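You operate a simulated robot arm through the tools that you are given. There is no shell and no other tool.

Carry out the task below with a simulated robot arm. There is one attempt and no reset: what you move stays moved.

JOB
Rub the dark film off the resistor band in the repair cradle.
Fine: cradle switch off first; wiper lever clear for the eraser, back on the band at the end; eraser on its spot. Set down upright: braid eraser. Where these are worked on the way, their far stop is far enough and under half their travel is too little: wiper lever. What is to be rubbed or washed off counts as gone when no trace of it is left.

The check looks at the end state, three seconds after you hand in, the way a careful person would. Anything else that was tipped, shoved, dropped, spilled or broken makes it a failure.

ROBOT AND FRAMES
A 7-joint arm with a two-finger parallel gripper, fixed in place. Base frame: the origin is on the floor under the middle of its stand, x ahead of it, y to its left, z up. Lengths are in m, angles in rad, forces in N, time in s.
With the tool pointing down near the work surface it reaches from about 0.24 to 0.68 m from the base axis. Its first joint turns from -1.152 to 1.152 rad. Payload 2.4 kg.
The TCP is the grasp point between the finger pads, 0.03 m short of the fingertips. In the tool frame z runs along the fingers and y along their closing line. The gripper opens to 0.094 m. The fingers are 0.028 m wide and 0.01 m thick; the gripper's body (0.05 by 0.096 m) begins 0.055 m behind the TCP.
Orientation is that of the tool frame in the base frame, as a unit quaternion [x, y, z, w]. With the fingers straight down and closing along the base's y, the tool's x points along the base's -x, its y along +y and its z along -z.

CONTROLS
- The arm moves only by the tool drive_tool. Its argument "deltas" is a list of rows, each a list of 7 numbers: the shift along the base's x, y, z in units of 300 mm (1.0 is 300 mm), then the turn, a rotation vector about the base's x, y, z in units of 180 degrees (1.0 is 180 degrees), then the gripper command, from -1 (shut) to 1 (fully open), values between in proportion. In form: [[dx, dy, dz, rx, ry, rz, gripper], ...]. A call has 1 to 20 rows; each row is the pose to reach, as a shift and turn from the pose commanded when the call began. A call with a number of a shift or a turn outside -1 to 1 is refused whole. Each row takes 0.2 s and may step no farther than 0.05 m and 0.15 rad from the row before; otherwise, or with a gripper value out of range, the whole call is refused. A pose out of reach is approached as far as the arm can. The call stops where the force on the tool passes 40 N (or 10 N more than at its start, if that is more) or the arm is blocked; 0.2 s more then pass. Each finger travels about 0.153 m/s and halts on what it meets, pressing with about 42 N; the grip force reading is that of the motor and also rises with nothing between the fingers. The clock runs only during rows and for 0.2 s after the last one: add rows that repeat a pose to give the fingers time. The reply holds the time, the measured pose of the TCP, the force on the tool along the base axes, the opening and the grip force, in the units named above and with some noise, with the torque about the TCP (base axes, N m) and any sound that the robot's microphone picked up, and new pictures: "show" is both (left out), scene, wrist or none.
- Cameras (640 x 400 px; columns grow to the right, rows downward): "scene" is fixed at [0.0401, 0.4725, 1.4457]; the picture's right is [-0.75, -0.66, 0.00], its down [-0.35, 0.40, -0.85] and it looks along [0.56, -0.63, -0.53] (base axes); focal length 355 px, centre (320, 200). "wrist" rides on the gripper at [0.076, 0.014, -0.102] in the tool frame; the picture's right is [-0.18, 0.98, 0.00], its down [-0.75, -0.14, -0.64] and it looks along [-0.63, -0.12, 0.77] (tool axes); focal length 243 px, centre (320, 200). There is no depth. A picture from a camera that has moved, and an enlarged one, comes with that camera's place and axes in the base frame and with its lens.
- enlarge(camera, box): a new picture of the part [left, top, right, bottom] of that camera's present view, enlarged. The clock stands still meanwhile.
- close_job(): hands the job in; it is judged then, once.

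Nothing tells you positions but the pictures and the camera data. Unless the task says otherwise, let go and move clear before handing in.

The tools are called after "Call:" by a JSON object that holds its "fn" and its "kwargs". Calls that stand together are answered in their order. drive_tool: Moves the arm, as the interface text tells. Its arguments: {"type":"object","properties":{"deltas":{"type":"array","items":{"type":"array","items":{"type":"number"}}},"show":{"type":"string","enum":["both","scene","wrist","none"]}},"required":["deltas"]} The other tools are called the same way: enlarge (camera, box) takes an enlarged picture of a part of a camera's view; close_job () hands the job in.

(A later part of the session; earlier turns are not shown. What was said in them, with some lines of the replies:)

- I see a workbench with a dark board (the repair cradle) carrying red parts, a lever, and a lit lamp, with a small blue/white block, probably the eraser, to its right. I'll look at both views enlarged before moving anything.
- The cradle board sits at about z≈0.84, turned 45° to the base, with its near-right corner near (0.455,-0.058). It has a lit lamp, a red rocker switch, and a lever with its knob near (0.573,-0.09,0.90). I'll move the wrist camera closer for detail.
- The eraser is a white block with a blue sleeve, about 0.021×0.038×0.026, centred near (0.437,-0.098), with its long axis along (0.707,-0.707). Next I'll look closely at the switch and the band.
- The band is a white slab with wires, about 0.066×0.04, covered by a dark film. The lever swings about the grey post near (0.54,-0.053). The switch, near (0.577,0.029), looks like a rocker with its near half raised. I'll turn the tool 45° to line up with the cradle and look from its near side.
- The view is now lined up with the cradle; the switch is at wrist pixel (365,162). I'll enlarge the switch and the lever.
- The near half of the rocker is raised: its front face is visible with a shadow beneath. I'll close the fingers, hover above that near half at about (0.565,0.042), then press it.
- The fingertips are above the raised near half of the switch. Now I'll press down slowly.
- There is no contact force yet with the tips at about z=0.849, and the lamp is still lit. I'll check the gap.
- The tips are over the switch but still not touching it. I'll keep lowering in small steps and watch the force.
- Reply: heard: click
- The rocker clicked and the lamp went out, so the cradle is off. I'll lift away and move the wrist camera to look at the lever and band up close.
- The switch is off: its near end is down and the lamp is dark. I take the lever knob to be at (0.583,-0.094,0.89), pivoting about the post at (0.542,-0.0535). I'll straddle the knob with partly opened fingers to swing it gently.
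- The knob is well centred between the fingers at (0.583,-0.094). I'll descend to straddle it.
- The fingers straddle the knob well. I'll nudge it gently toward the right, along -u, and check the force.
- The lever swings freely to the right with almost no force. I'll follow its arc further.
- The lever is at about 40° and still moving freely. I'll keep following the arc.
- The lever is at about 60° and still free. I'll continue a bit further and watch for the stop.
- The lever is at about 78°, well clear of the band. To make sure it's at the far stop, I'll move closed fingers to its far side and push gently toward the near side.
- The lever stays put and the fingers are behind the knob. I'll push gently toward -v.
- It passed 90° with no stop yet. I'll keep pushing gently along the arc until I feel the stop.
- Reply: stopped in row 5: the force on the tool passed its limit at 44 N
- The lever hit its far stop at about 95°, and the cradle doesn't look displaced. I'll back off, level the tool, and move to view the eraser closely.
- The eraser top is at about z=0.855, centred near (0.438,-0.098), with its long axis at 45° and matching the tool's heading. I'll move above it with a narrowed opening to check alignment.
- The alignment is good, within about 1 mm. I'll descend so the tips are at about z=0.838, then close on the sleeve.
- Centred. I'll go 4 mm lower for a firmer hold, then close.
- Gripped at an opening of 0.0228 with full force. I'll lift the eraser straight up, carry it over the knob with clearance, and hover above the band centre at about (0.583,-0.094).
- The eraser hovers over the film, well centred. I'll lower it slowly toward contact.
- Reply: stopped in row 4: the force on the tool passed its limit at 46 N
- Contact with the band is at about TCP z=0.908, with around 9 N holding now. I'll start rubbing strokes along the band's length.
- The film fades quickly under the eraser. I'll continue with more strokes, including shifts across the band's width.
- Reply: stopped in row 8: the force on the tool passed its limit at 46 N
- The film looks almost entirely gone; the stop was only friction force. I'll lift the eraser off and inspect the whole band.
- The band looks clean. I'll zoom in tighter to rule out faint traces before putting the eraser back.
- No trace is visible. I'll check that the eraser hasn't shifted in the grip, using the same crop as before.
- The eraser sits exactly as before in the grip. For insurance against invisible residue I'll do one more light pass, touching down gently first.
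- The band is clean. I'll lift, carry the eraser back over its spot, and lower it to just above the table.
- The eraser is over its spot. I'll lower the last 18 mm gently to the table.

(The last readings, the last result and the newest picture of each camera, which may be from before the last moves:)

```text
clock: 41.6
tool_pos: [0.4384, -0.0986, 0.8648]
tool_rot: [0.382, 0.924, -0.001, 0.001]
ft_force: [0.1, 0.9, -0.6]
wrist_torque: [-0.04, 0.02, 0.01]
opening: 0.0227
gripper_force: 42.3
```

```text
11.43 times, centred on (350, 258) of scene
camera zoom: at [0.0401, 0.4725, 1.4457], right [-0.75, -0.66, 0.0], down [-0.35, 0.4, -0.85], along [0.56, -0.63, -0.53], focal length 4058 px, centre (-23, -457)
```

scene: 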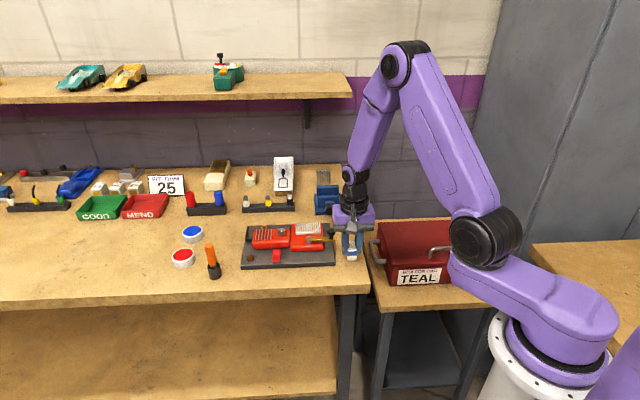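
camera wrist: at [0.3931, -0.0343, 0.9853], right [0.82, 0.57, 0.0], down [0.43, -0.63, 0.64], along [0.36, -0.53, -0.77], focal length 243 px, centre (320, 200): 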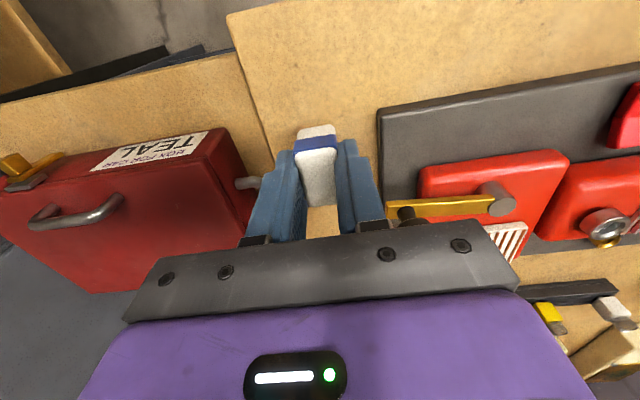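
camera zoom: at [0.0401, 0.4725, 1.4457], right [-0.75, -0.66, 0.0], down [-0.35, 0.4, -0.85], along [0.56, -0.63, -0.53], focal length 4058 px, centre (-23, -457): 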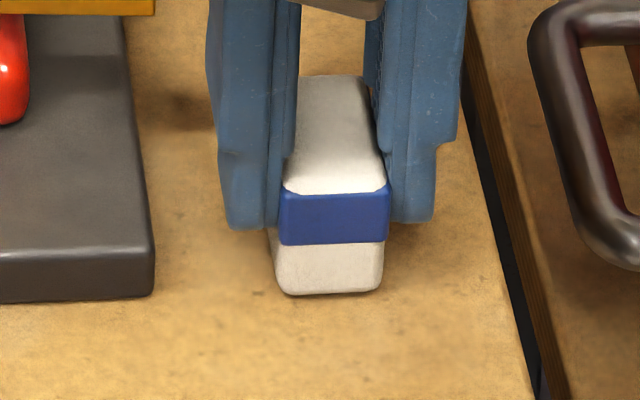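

It's still a hair above the table and within 2 mm of the original spot. I'll nudge it by that offset and lower until it touches.

Call:
{"fn": "drive_tool", "kwargs": {"deltas": [[-0.004, -0.004, 0, 0, 0, 0, -1], [-0.004, -0.004, -0.0017, 0, 0, 0, -1], [-0.004, -0.004, -0.0034, 0, 0, 0, -1], [-0.004, -0.004, -0.0034, 0, 0, 0, -1]], "show": "none"}}

Call:
{"fn": "enlarge", "kwargs": {"camera": "scene", "box": [325, 240, 375, 275]}}

```text
clock: 42.6
tool_pos: [0.4381, -0.0992, 0.8639]
tool_rot: [0.381, 0.924, -0.001, -0.002]
ft_force: [-2.9, -0.6, 2.4]
wrist_torque: [-0.04, 0.03, -0.02]
opening: 0.0225
gripper_force: 41.6
```

```text
11.43 times, centred on (350, 258) of scene
camera zoom: at [0.04, 0.4725, 1.4457], right [-0.75, -0.66, 0.0], down [-0.35, 0.4, -0.85], along [0.56, -0.63, -0.53], focal length 4058 px, centre (-23, -457)
```

zoom: 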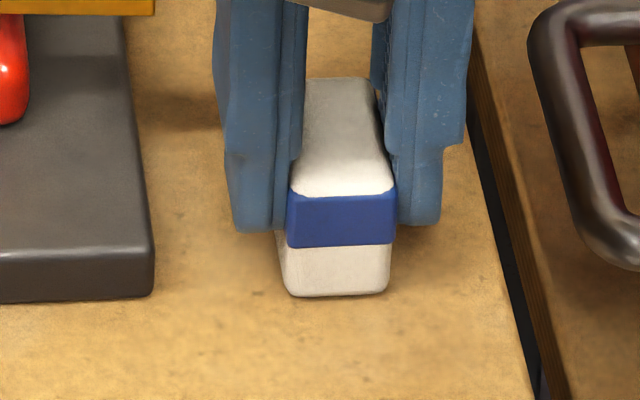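

The eraser is touching the table within about 2 mm of its original place and upright. I'll release and lift away straight up.

Call:
{"fn": "drive_tool", "kwargs": {"deltas": [[0, 0, 0, 0, 0, 0, -0.3], [0, 0, 0, 0, 0, 0, -0.1], [0, 0, 0, 0, 0, 0, -0.1], [0, 0, 0.05, 0, 0, 0, -0.1], [0, 0, 0.15, 0, 0, 0, -0.1], [0, 0, 0.27, 0, 0, 0, -0.1]], "show": "both"}}

Call:
{"fn": "enlarge", "kwargs": {"camera": "scene", "box": [325, 240, 375, 275]}}

Call:
{"fn": "enlarge", "kwargs": {"camera": "scene", "box": [240, 215, 370, 270]}}

```text
clock: 44.0
tool_pos: [0.437, -0.0991, 0.9449]
tool_rot: [0.382, 0.924, -0.001, -0.001]
ft_force: [0.3, -0.4, 0.2]
wrist_torque: [0.04, -0.03, 0.0]
opening: 0.0424
gripper_force: 0.0
camera wrist: at [0.3935, -0.035, 1.0472], right [0.82, 0.57, 0.0], down [0.44, -0.63, 0.64], along [0.36, -0.53, -0.77], focal length 243 px, centre (320, 200)
```

scene: 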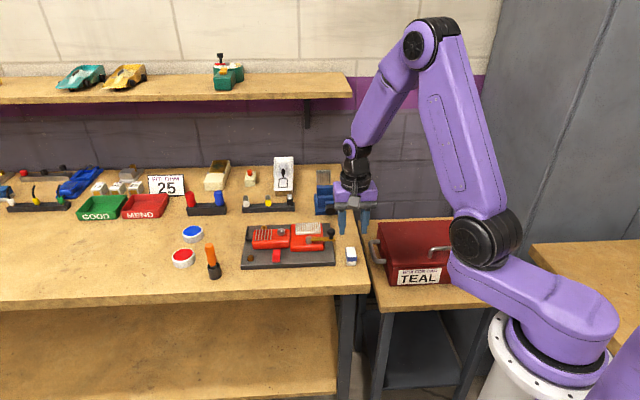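
wrist: 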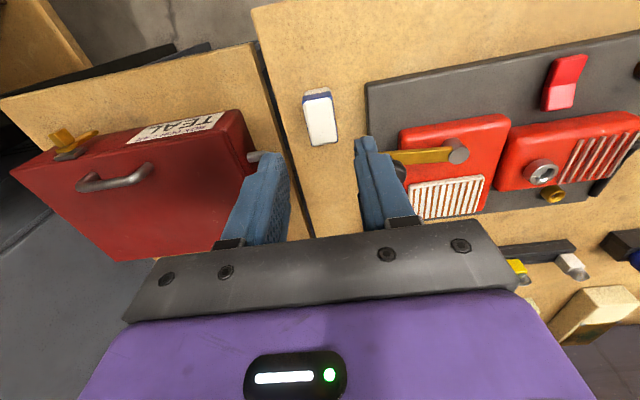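

```text
11.43 times, centred on (350, 258) of scene
camera zoom: at [0.0401, 0.4725, 1.4457], right [-0.75, -0.66, 0.0], down [-0.35, 0.4, -0.85], along [0.56, -0.63, -0.53], focal length 4058 px, centre (-23, -457)
```

zoom: 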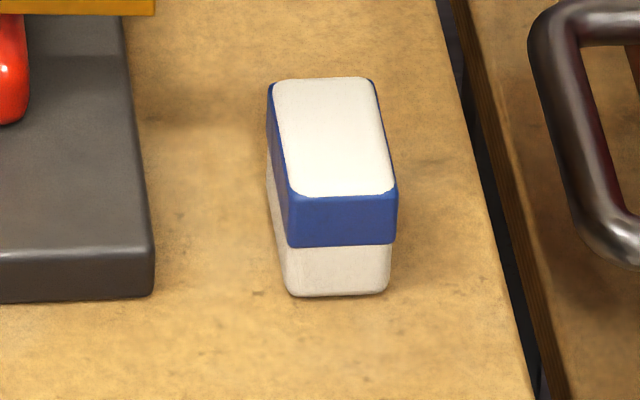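

```text
4.92 times, centred on (305, 242) of scene
camera zoom: at [0.0401, 0.4725, 1.4457], right [-0.75, -0.66, 0.0], down [-0.35, 0.4, -0.85], along [0.56, -0.63, -0.53], focal length 1748 px, centre (394, -9)
```

zoom: 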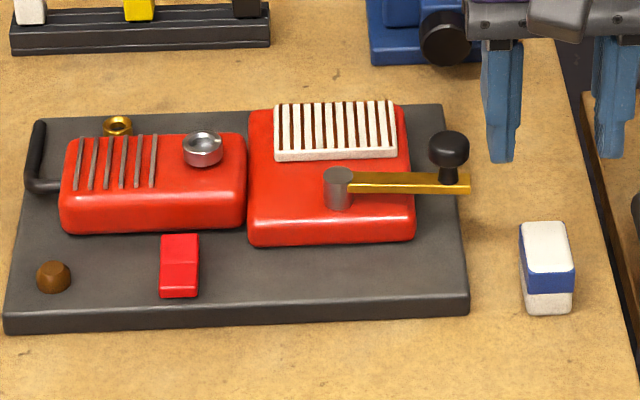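

The eraser is back upright on its spot and the band is clean. Next I'll swing the wiper lever back, putting closed fingers on the near side of the knob, which is at about u=0.288, v=0.42.

Call:
{"fn": "drive_tool", "kwargs": {"deltas": [[0.066, 0.05, 0, 0, 0, 0, -1], [0.1317, 0.0987, 0, 0, 0, 0, -1], [0.1317, 0.0987, 0, 0, 0, 0, -1], [0.1317, 0.0987, -0.06, 0, 0, 0, -1], [0.1317, 0.0987, -0.1187, 0, 0, 0, -1], [0.1317, 0.0987, -0.1187, 0, 0, 0, -1]], "show": "wrist"}}

Call:
{"fn": "enlarge", "kwargs": {"camera": "scene", "box": [270, 200, 360, 270]}}

Call:
{"fn": "enlarge", "kwargs": {"camera": "wrist", "box": [230, 110, 410, 230]}}

```text
clock: 45.4
tool_pos: [0.4771, -0.0696, 0.9074]
tool_rot: [0.382, 0.924, -0.002, 0.001]
ft_force: [0.0, 0.6, -0.4]
wrist_torque: [0.0, 0.0, -0.03]
opening: 0.0001
gripper_force: 33.6
camera wrist: at [0.4334, -0.0061, 1.0102], right [0.82, 0.57, 0.0], down [0.43, -0.63, 0.64], along [0.36, -0.53, -0.77], focal length 243 px, centre (320, 200)
```

wrist: 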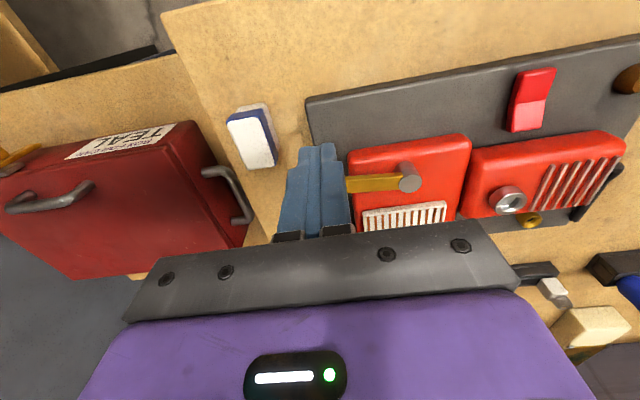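

```text
5.71 times, centred on (315, 235) of scene
camera zoom: at [0.0401, 0.4725, 1.4457], right [-0.75, -0.66, 0.0], down [-0.35, 0.4, -0.85], along [0.56, -0.63, -0.53], focal length 2029 px, centre (349, 0)
```

zoom: 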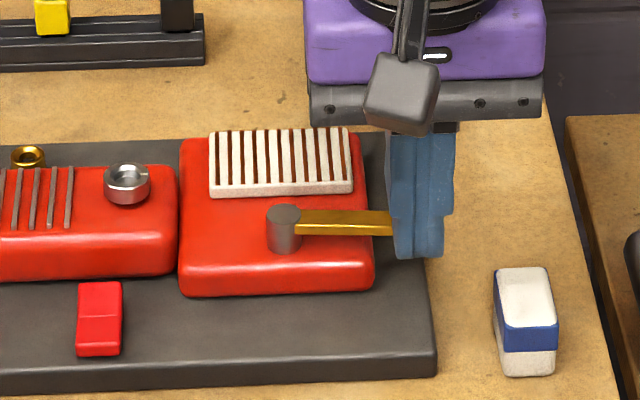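

```text
3.33 times, centred on (320, 170) of wrist
camera zoom: at [0.4334, -0.0061, 1.0102], right [0.82, 0.57, 0.0], down [0.43, -0.63, 0.64], along [0.36, -0.53, -0.77], focal length 809 px, centre (320, 300)
```

zoom: 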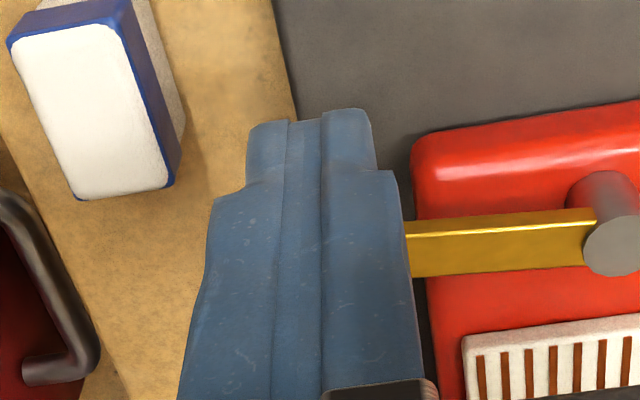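

The fingers are just on the near side of the knob. I'll push it along its arc back toward the band.

Call:
{"fn": "drive_tool", "kwargs": {"deltas": [[0.0124, -0.0124, 0, 0, 0, 0, -1], [0.0247, -0.0247, 0, 0, 0, 0, -1], [0.0453, -0.0423, 0, 0, 0, 0, -1], [0.0647, -0.0553, 0, 0, 0, 0, -1], [0.089, -0.0673, 0, 0, 0, 0, -1], [0.1117, -0.0747, 0, 0, 0, 0, -1], [0.1347, -0.0793, 0, 0, 0, 0, -1]], "show": "wrist"}}

Call:
{"fn": "enlarge", "kwargs": {"camera": "scene", "box": [270, 200, 360, 270]}}

Call:
{"fn": "enlarge", "kwargs": {"camera": "wrist", "box": [230, 110, 410, 230]}}

```text
clock: 47.0
tool_pos: [0.5172, -0.0938, 0.9095]
tool_rot: [0.382, 0.924, -0.002, -0.001]
ft_force: [-0.2, 0.8, -0.7]
wrist_torque: [-0.02, 0.0, -0.01]
opening: 0.0
gripper_force: 32.9
camera wrist: at [0.4737, -0.0296, 1.0109], right [0.82, 0.57, 0.0], down [0.44, -0.63, 0.64], along [0.36, -0.53, -0.77], focal length 243 px, centre (320, 200)
```

wrist: 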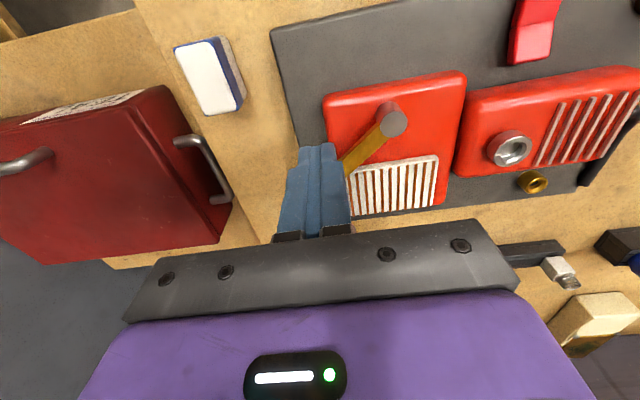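

```text
5.71 times, centred on (315, 235) of scene
camera zoom: at [0.0401, 0.4725, 1.4457], right [-0.75, -0.66, 0.0], down [-0.35, 0.4, -0.85], along [0.56, -0.63, -0.53], focal length 2029 px, centre (349, 0)
```

zoom: 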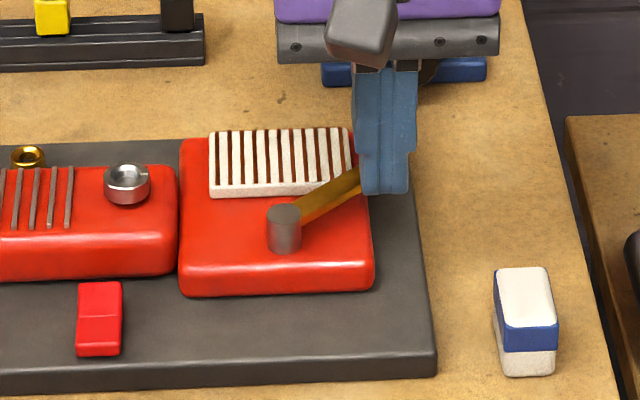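

```text
3.33 times, centred on (320, 170) of wrist
camera zoom: at [0.4737, -0.0296, 1.0109], right [0.82, 0.57, 0.0], down [0.44, -0.63, 0.64], along [0.36, -0.53, -0.77], focal length 809 px, centre (320, 300)
```

zoom: 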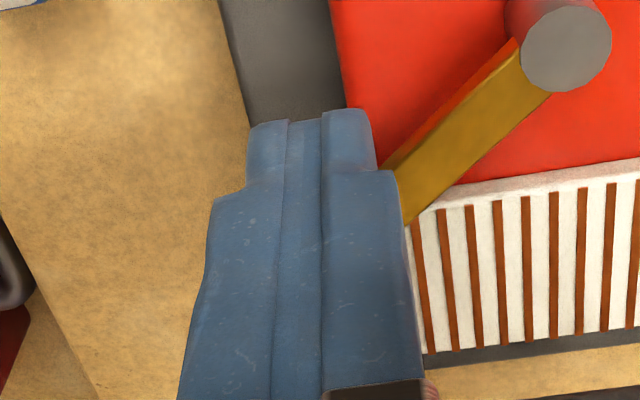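

The lever is at about 50°. I'll back off, rise, open the fingers, and straddle the knob for the final part of the swing.

Call:
{"fn": "drive_tool", "kwargs": {"deltas": [[-0.0118, 0.0118, 0, 0, 0, 0, -1], [-0.0118, 0.0118, 0.07, 0, 0, 0, -1], [-0.0118, 0.0118, 0.13, 0, 0, 0, -1], [0.03, -0.025, 0.13, 0, 0, 0, 0.1], [0.0677, -0.059, 0.13, 0, 0, 0, 0.1], [0.0677, -0.059, 0.13, 0, 0, 0, 0.1]], "show": "wrist"}}

Call:
{"fn": "enlarge", "kwargs": {"camera": "scene", "box": [270, 200, 360, 270]}}

Call:
{"fn": "enlarge", "kwargs": {"camera": "wrist", "box": [230, 110, 410, 230]}}

```text
clock: 48.4
tool_pos: [0.538, -0.1105, 0.9471]
tool_rot: [0.381, 0.925, -0.002, 0.0]
ft_force: [0.2, -0.3, -0.2]
wrist_torque: [0.01, -0.02, 0.0]
opening: 0.0516
gripper_force: 0.2
camera wrist: at [0.4939, -0.0475, 1.0498], right [0.82, 0.57, 0.0], down [0.44, -0.63, 0.64], along [0.36, -0.53, -0.77], focal length 243 px, centre (320, 200)
```

wrist: 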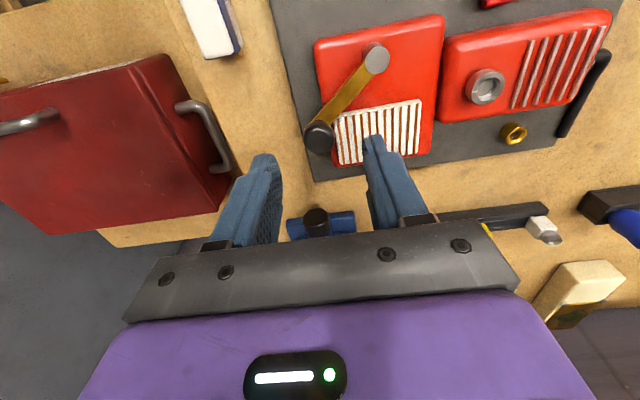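

```text
5.71 times, centred on (315, 235) of scene
camera zoom: at [0.0401, 0.4725, 1.4457], right [-0.75, -0.66, 0.0], down [-0.35, 0.4, -0.85], along [0.56, -0.63, -0.53], focal length 2029 px, centre (349, 0)
```

zoom: 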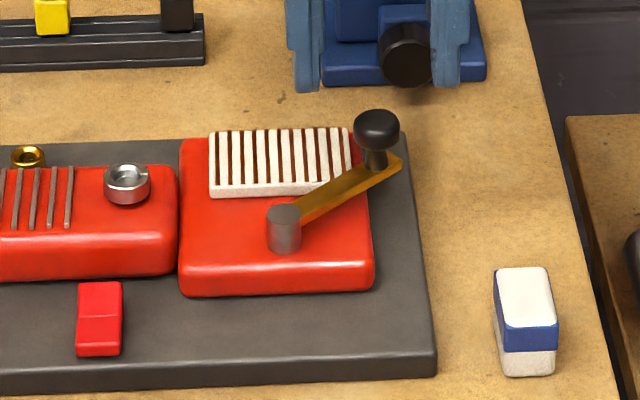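

```text
3.33 times, centred on (320, 170) of wrist
camera zoom: at [0.4939, -0.0475, 1.0498], right [0.82, 0.57, 0.0], down [0.44, -0.63, 0.64], along [0.36, -0.53, -0.77], focal length 809 px, centre (320, 300)
```

zoom: 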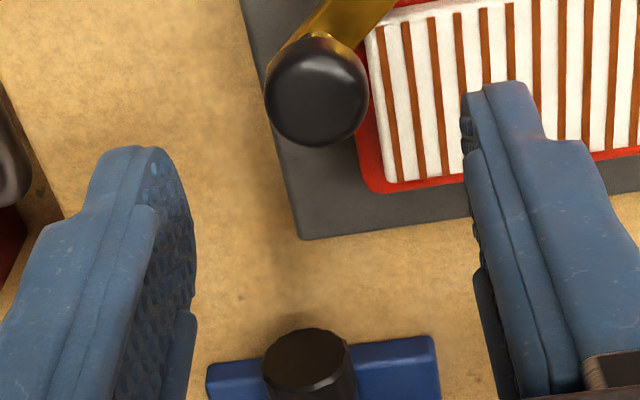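

The knob sits centred between the fingers. I'll descend, then push along the arc back toward the band centre.

Call:
{"fn": "drive_tool", "kwargs": {"deltas": [[0, 0, -0.06, 0, 0, 0, 0.1], [0, 0, -0.1273, 0, 0, 0, 0.1], [0.018, 0.018, -0.1273, 0, 0, 0, 0.1], [0.0363, 0.036, -0.1273, 0, 0, 0, 0.1], [0.053, 0.036, -0.1273, 0, 0, 0, 0.1], [0.0697, 0.036, -0.1273, 0, 0, 0, 0.1], [0.086, 0.039, -0.1273, 0, 0, 0, 0.1], [0.103, 0.042, -0.1273, 0, 0, 0, 0.1], [0.119, 0.048, -0.1273, 0, 0, 0, 0.1], [0.1347, 0.0537, -0.1273, 0, 0, 0, 0.1]], "show": "wrist"}}

Call:
{"fn": "enlarge", "kwargs": {"camera": "scene", "box": [270, 200, 350, 260]}}

```text
clock: 50.6
tool_pos: [0.5781, -0.0942, 0.9102]
tool_rot: [0.382, 0.924, -0.001, 0.0]
ft_force: [-0.2, -0.4, -0.2]
wrist_torque: [-0.02, 0.02, -0.01]
opening: 0.0519
gripper_force: 0.2
camera wrist: at [0.5348, -0.0308, 1.012], right [0.82, 0.57, 0.0], down [0.44, -0.63, 0.64], along [0.36, -0.53, -0.77], focal length 243 px, centre (320, 200)
```

wrist: 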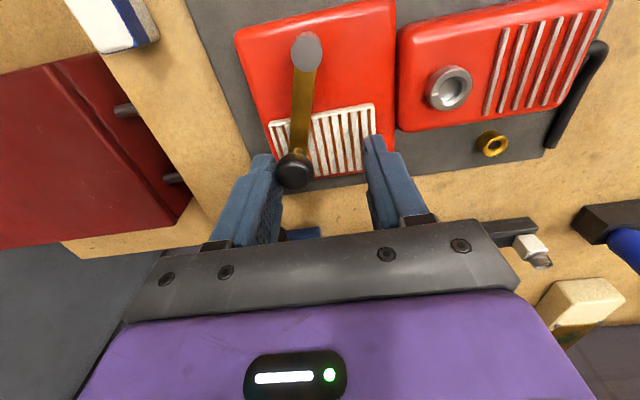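

```text
6.67 times, centred on (310, 230) of scene
camera zoom: at [0.0401, 0.4725, 1.4457], right [-0.75, -0.66, 0.0], down [-0.35, 0.4, -0.85], along [0.56, -0.63, -0.53], focal length 2367 px, centre (387, 0)
```

zoom: 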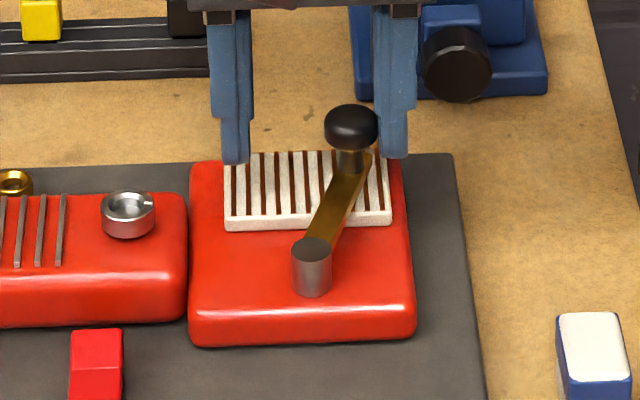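

The lever is at about 20°. I'll continue slowly toward its original position.

Call:
{"fn": "drive_tool", "kwargs": {"deltas": [[0.0117, 0.0065, 0, 0, 0, 0, 0.1], [0.0233, 0.013, 0, 0, 0, 0, 0.1], [0.0317, 0.0189, 0, 0, 0, 0, 0.1], [0.04, 0.0247, 0, 0, 0, 0, 0.1], [0.0503, 0.0337, 0, 0, 0, 0, 0.1]], "show": "wrist"}}

Call:
{"fn": "enlarge", "kwargs": {"camera": "scene", "box": [270, 200, 350, 260]}}

```text
clock: 51.8
tool_pos: [0.5936, -0.0844, 0.9094]
tool_rot: [0.382, 0.924, -0.001, 0.0]
ft_force: [-0.1, -0.3, -0.4]
wrist_torque: [-0.03, 0.02, 0.01]
opening: 0.0518
gripper_force: 0.4
camera wrist: at [0.5494, -0.0211, 1.0117], right [0.82, 0.57, 0.0], down [0.44, -0.63, 0.64], along [0.36, -0.53, -0.77], focal length 243 px, centre (320, 200)
```

wrist: 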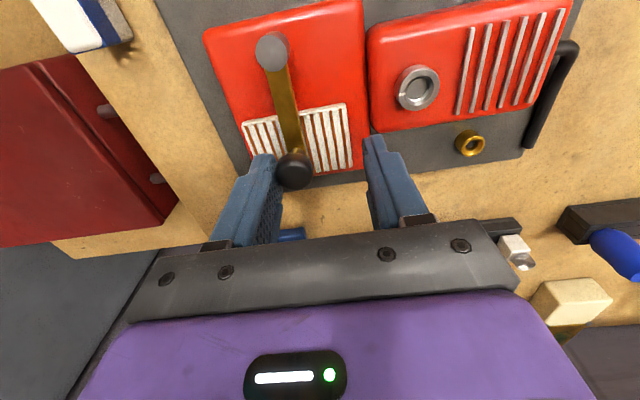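

```text
6.67 times, centred on (310, 230) of scene
camera zoom: at [0.0401, 0.4725, 1.4457], right [-0.75, -0.66, 0.0], down [-0.35, 0.4, -0.85], along [0.56, -0.63, -0.53], focal length 2367 px, centre (387, 0)
```

zoom: 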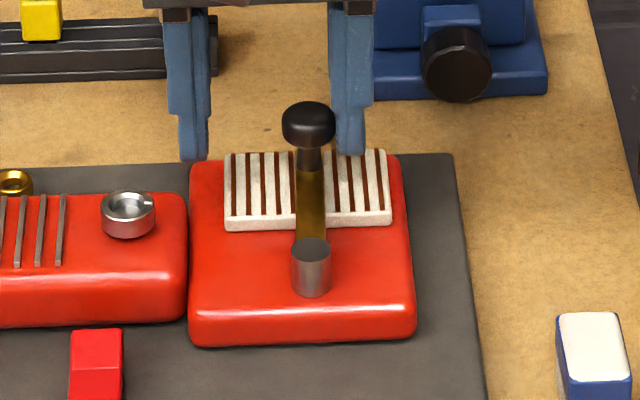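

The lever is within about 1 mm of its original position. I'll give it one more tiny push to finish.

Call:
{"fn": "drive_tool", "kwargs": {"deltas": [[0.0016, 0.0016, 0, 0, 0, 0, 0.1], [0.0032, 0.0032, 0, 0, 0, 0, 0.1], [0.0032, 0.0032, 0, 0, 0, 0, 0.1]], "show": "none"}}

Call:
{"fn": "enlarge", "kwargs": {"camera": "scene", "box": [270, 200, 350, 260]}}

```text
clock: 52.6
tool_pos: [0.5954, -0.0836, 0.9086]
tool_rot: [0.381, 0.925, -0.001, 0.0]
ft_force: [-0.3, -1.7, -0.3]
wrist_torque: [0.0, 0.02, 0.01]
opening: 0.0523
gripper_force: 0.2
```

```text
6.67 times, centred on (310, 230) of scene
camera zoom: at [0.04, 0.4725, 1.4457], right [-0.75, -0.66, 0.0], down [-0.35, 0.4, -0.85], along [0.56, -0.63, -0.53], focal length 2367 px, centre (387, 0)
```

zoom: 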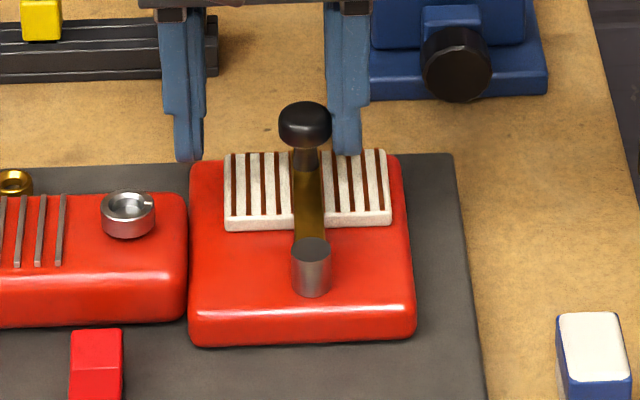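

The lever is exactly at its original place on the band. I'll centre the fingers so they don't touch the knob, then lift straight up and retreat.

Call:
{"fn": "drive_tool", "kwargs": {"deltas": [[-0.018, -0.018, 0, 0, 0, 0, 0.1], [-0.036, -0.036, 0, 0, 0, 0, 0.1], [-0.036, -0.036, 0.08, 0, 0, 0, 0.1], [-0.036, -0.036, 0.2, 0, 0, 0, 0.1], [-0.036, -0.036, 0.35, 0, 0, 0, 0.1], [-0.13, -0.02, 0.45, 0, 0, 0, 0.1], [-0.25, 0.0, 0.52, 0, 0, 0, 0.1], [-0.38, 0.02, 0.6, 0, 0, 0, 0.1]], "show": "both"}}

Call:
{"fn": "enlarge", "kwargs": {"camera": "scene", "box": [240, 210, 370, 275]}}

Call:
{"fn": "enlarge", "kwargs": {"camera": "scene", "box": [290, 215, 330, 245]}}

Call:
{"fn": "enlarge", "kwargs": {"camera": "scene", "box": [160, 140, 370, 290]}}

```text
clock: 54.4
tool_pos: [0.4789, -0.0757, 1.0897]
tool_rot: [0.381, 0.924, -0.001, -0.001]
ft_force: [0.0, -0.3, 0.5]
wrist_torque: [0.02, 0.0, -0.02]
opening: 0.0518
gripper_force: 0.1
camera wrist: at [0.4358, -0.0125, 1.1923], right [0.82, 0.57, 0.0], down [0.44, -0.63, 0.64], along [0.36, -0.53, -0.77], focal length 243 px, centre (320, 200)
```

scene: 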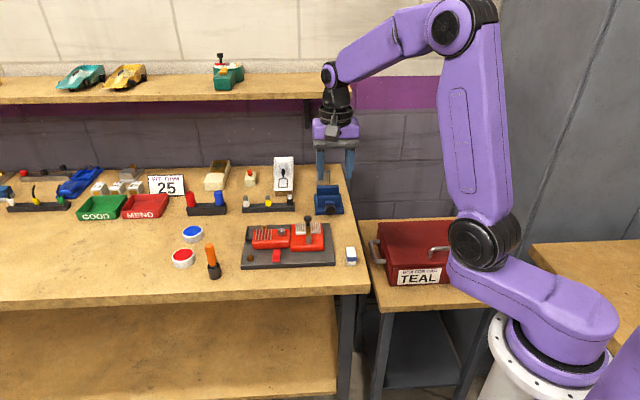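
wrist: 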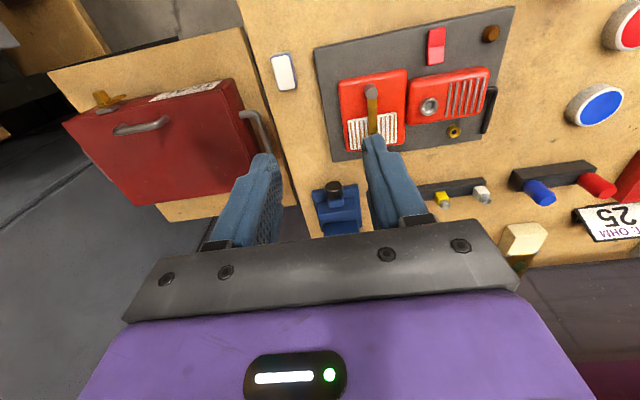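

```text
4.92 times, centred on (305, 242) of scene
camera zoom: at [0.0401, 0.4725, 1.4457], right [-0.75, -0.66, 0.0], down [-0.35, 0.4, -0.85], along [0.56, -0.63, -0.53], focal length 1748 px, centre (394, -9)
```

zoom: 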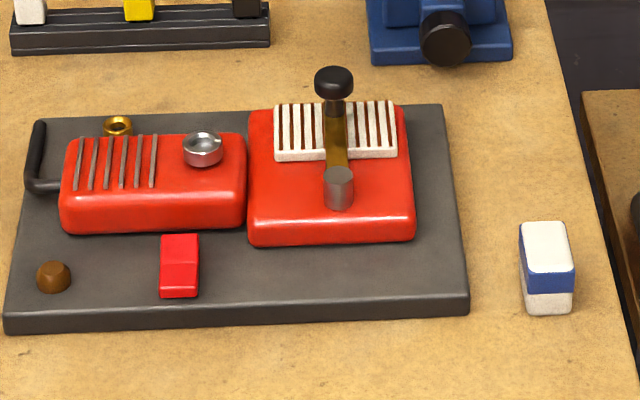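

```text
13.33 times, centred on (310, 230) of scene
camera zoom: at [0.0401, 0.4725, 1.4457], right [-0.75, -0.66, 0.0], down [-0.35, 0.4, -0.85], along [0.56, -0.63, -0.53], focal length 4735 px, centre (453, -200)
```

zoom: 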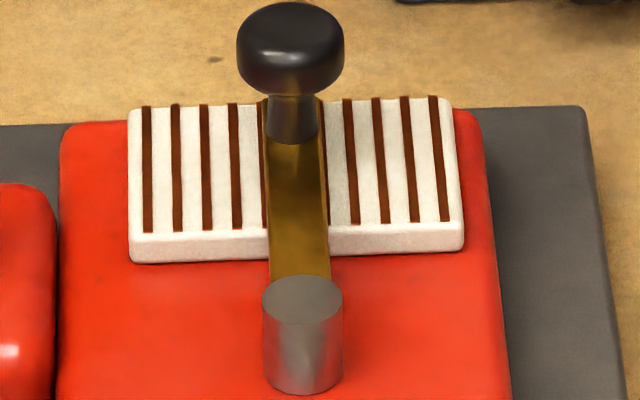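

```text
2.67 times, centred on (265, 215) of scene
camera zoom: at [0.0401, 0.4725, 1.4457], right [-0.75, -0.66, 0.0], down [-0.35, 0.4, -0.85], along [0.56, -0.63, -0.53], focal length 947 px, centre (467, 160)
```

zoom: 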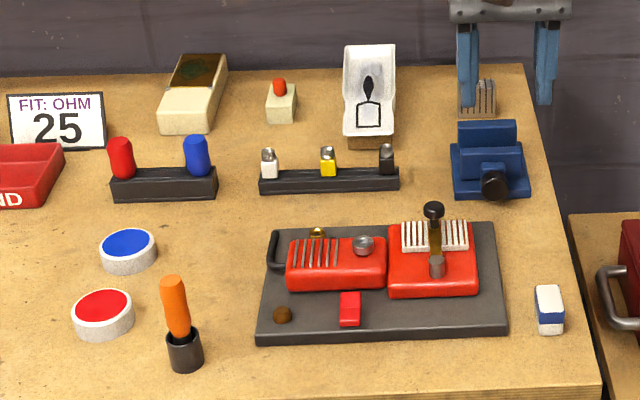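

Everything is where it should be:
- **Switch:** off, with the lamp dark.
- **Band:** clean, with no film visible.
- **Lever:** back on the band at its original position.
- **Eraser:** upright on its spot.
- **Arm:** released and clear, with nothing else disturbed.

I'm handing the job in.

Call:
{"fn": "close_job", "kwargs": {}}

```text
The job is handed in.
```

The dark film is off the resistor band; close-up pictures taken before the lever went back showed no trace of it. I've handed the job in, but the tool only confirmed receipt, so I don't know the verdict.

- **Switch:** I turned the cradle switch off first. It clicked, the lamp went dark, and it is still off.
- **Lever:** I swung the wiper lever to its far stop at about 95° for the rubbing. It is now back on the band in its original position.
- **Eraser:** It is upright on its spot, within about 2 mm of where it started.
- **Everything else:** The cradle and the other items look unmoved in the pictures. The arm tripped its 40 N force limit three times: against the lever stop, on first touching the band, and during one rubbing stroke. I saw no shift in the cradle after any of them.
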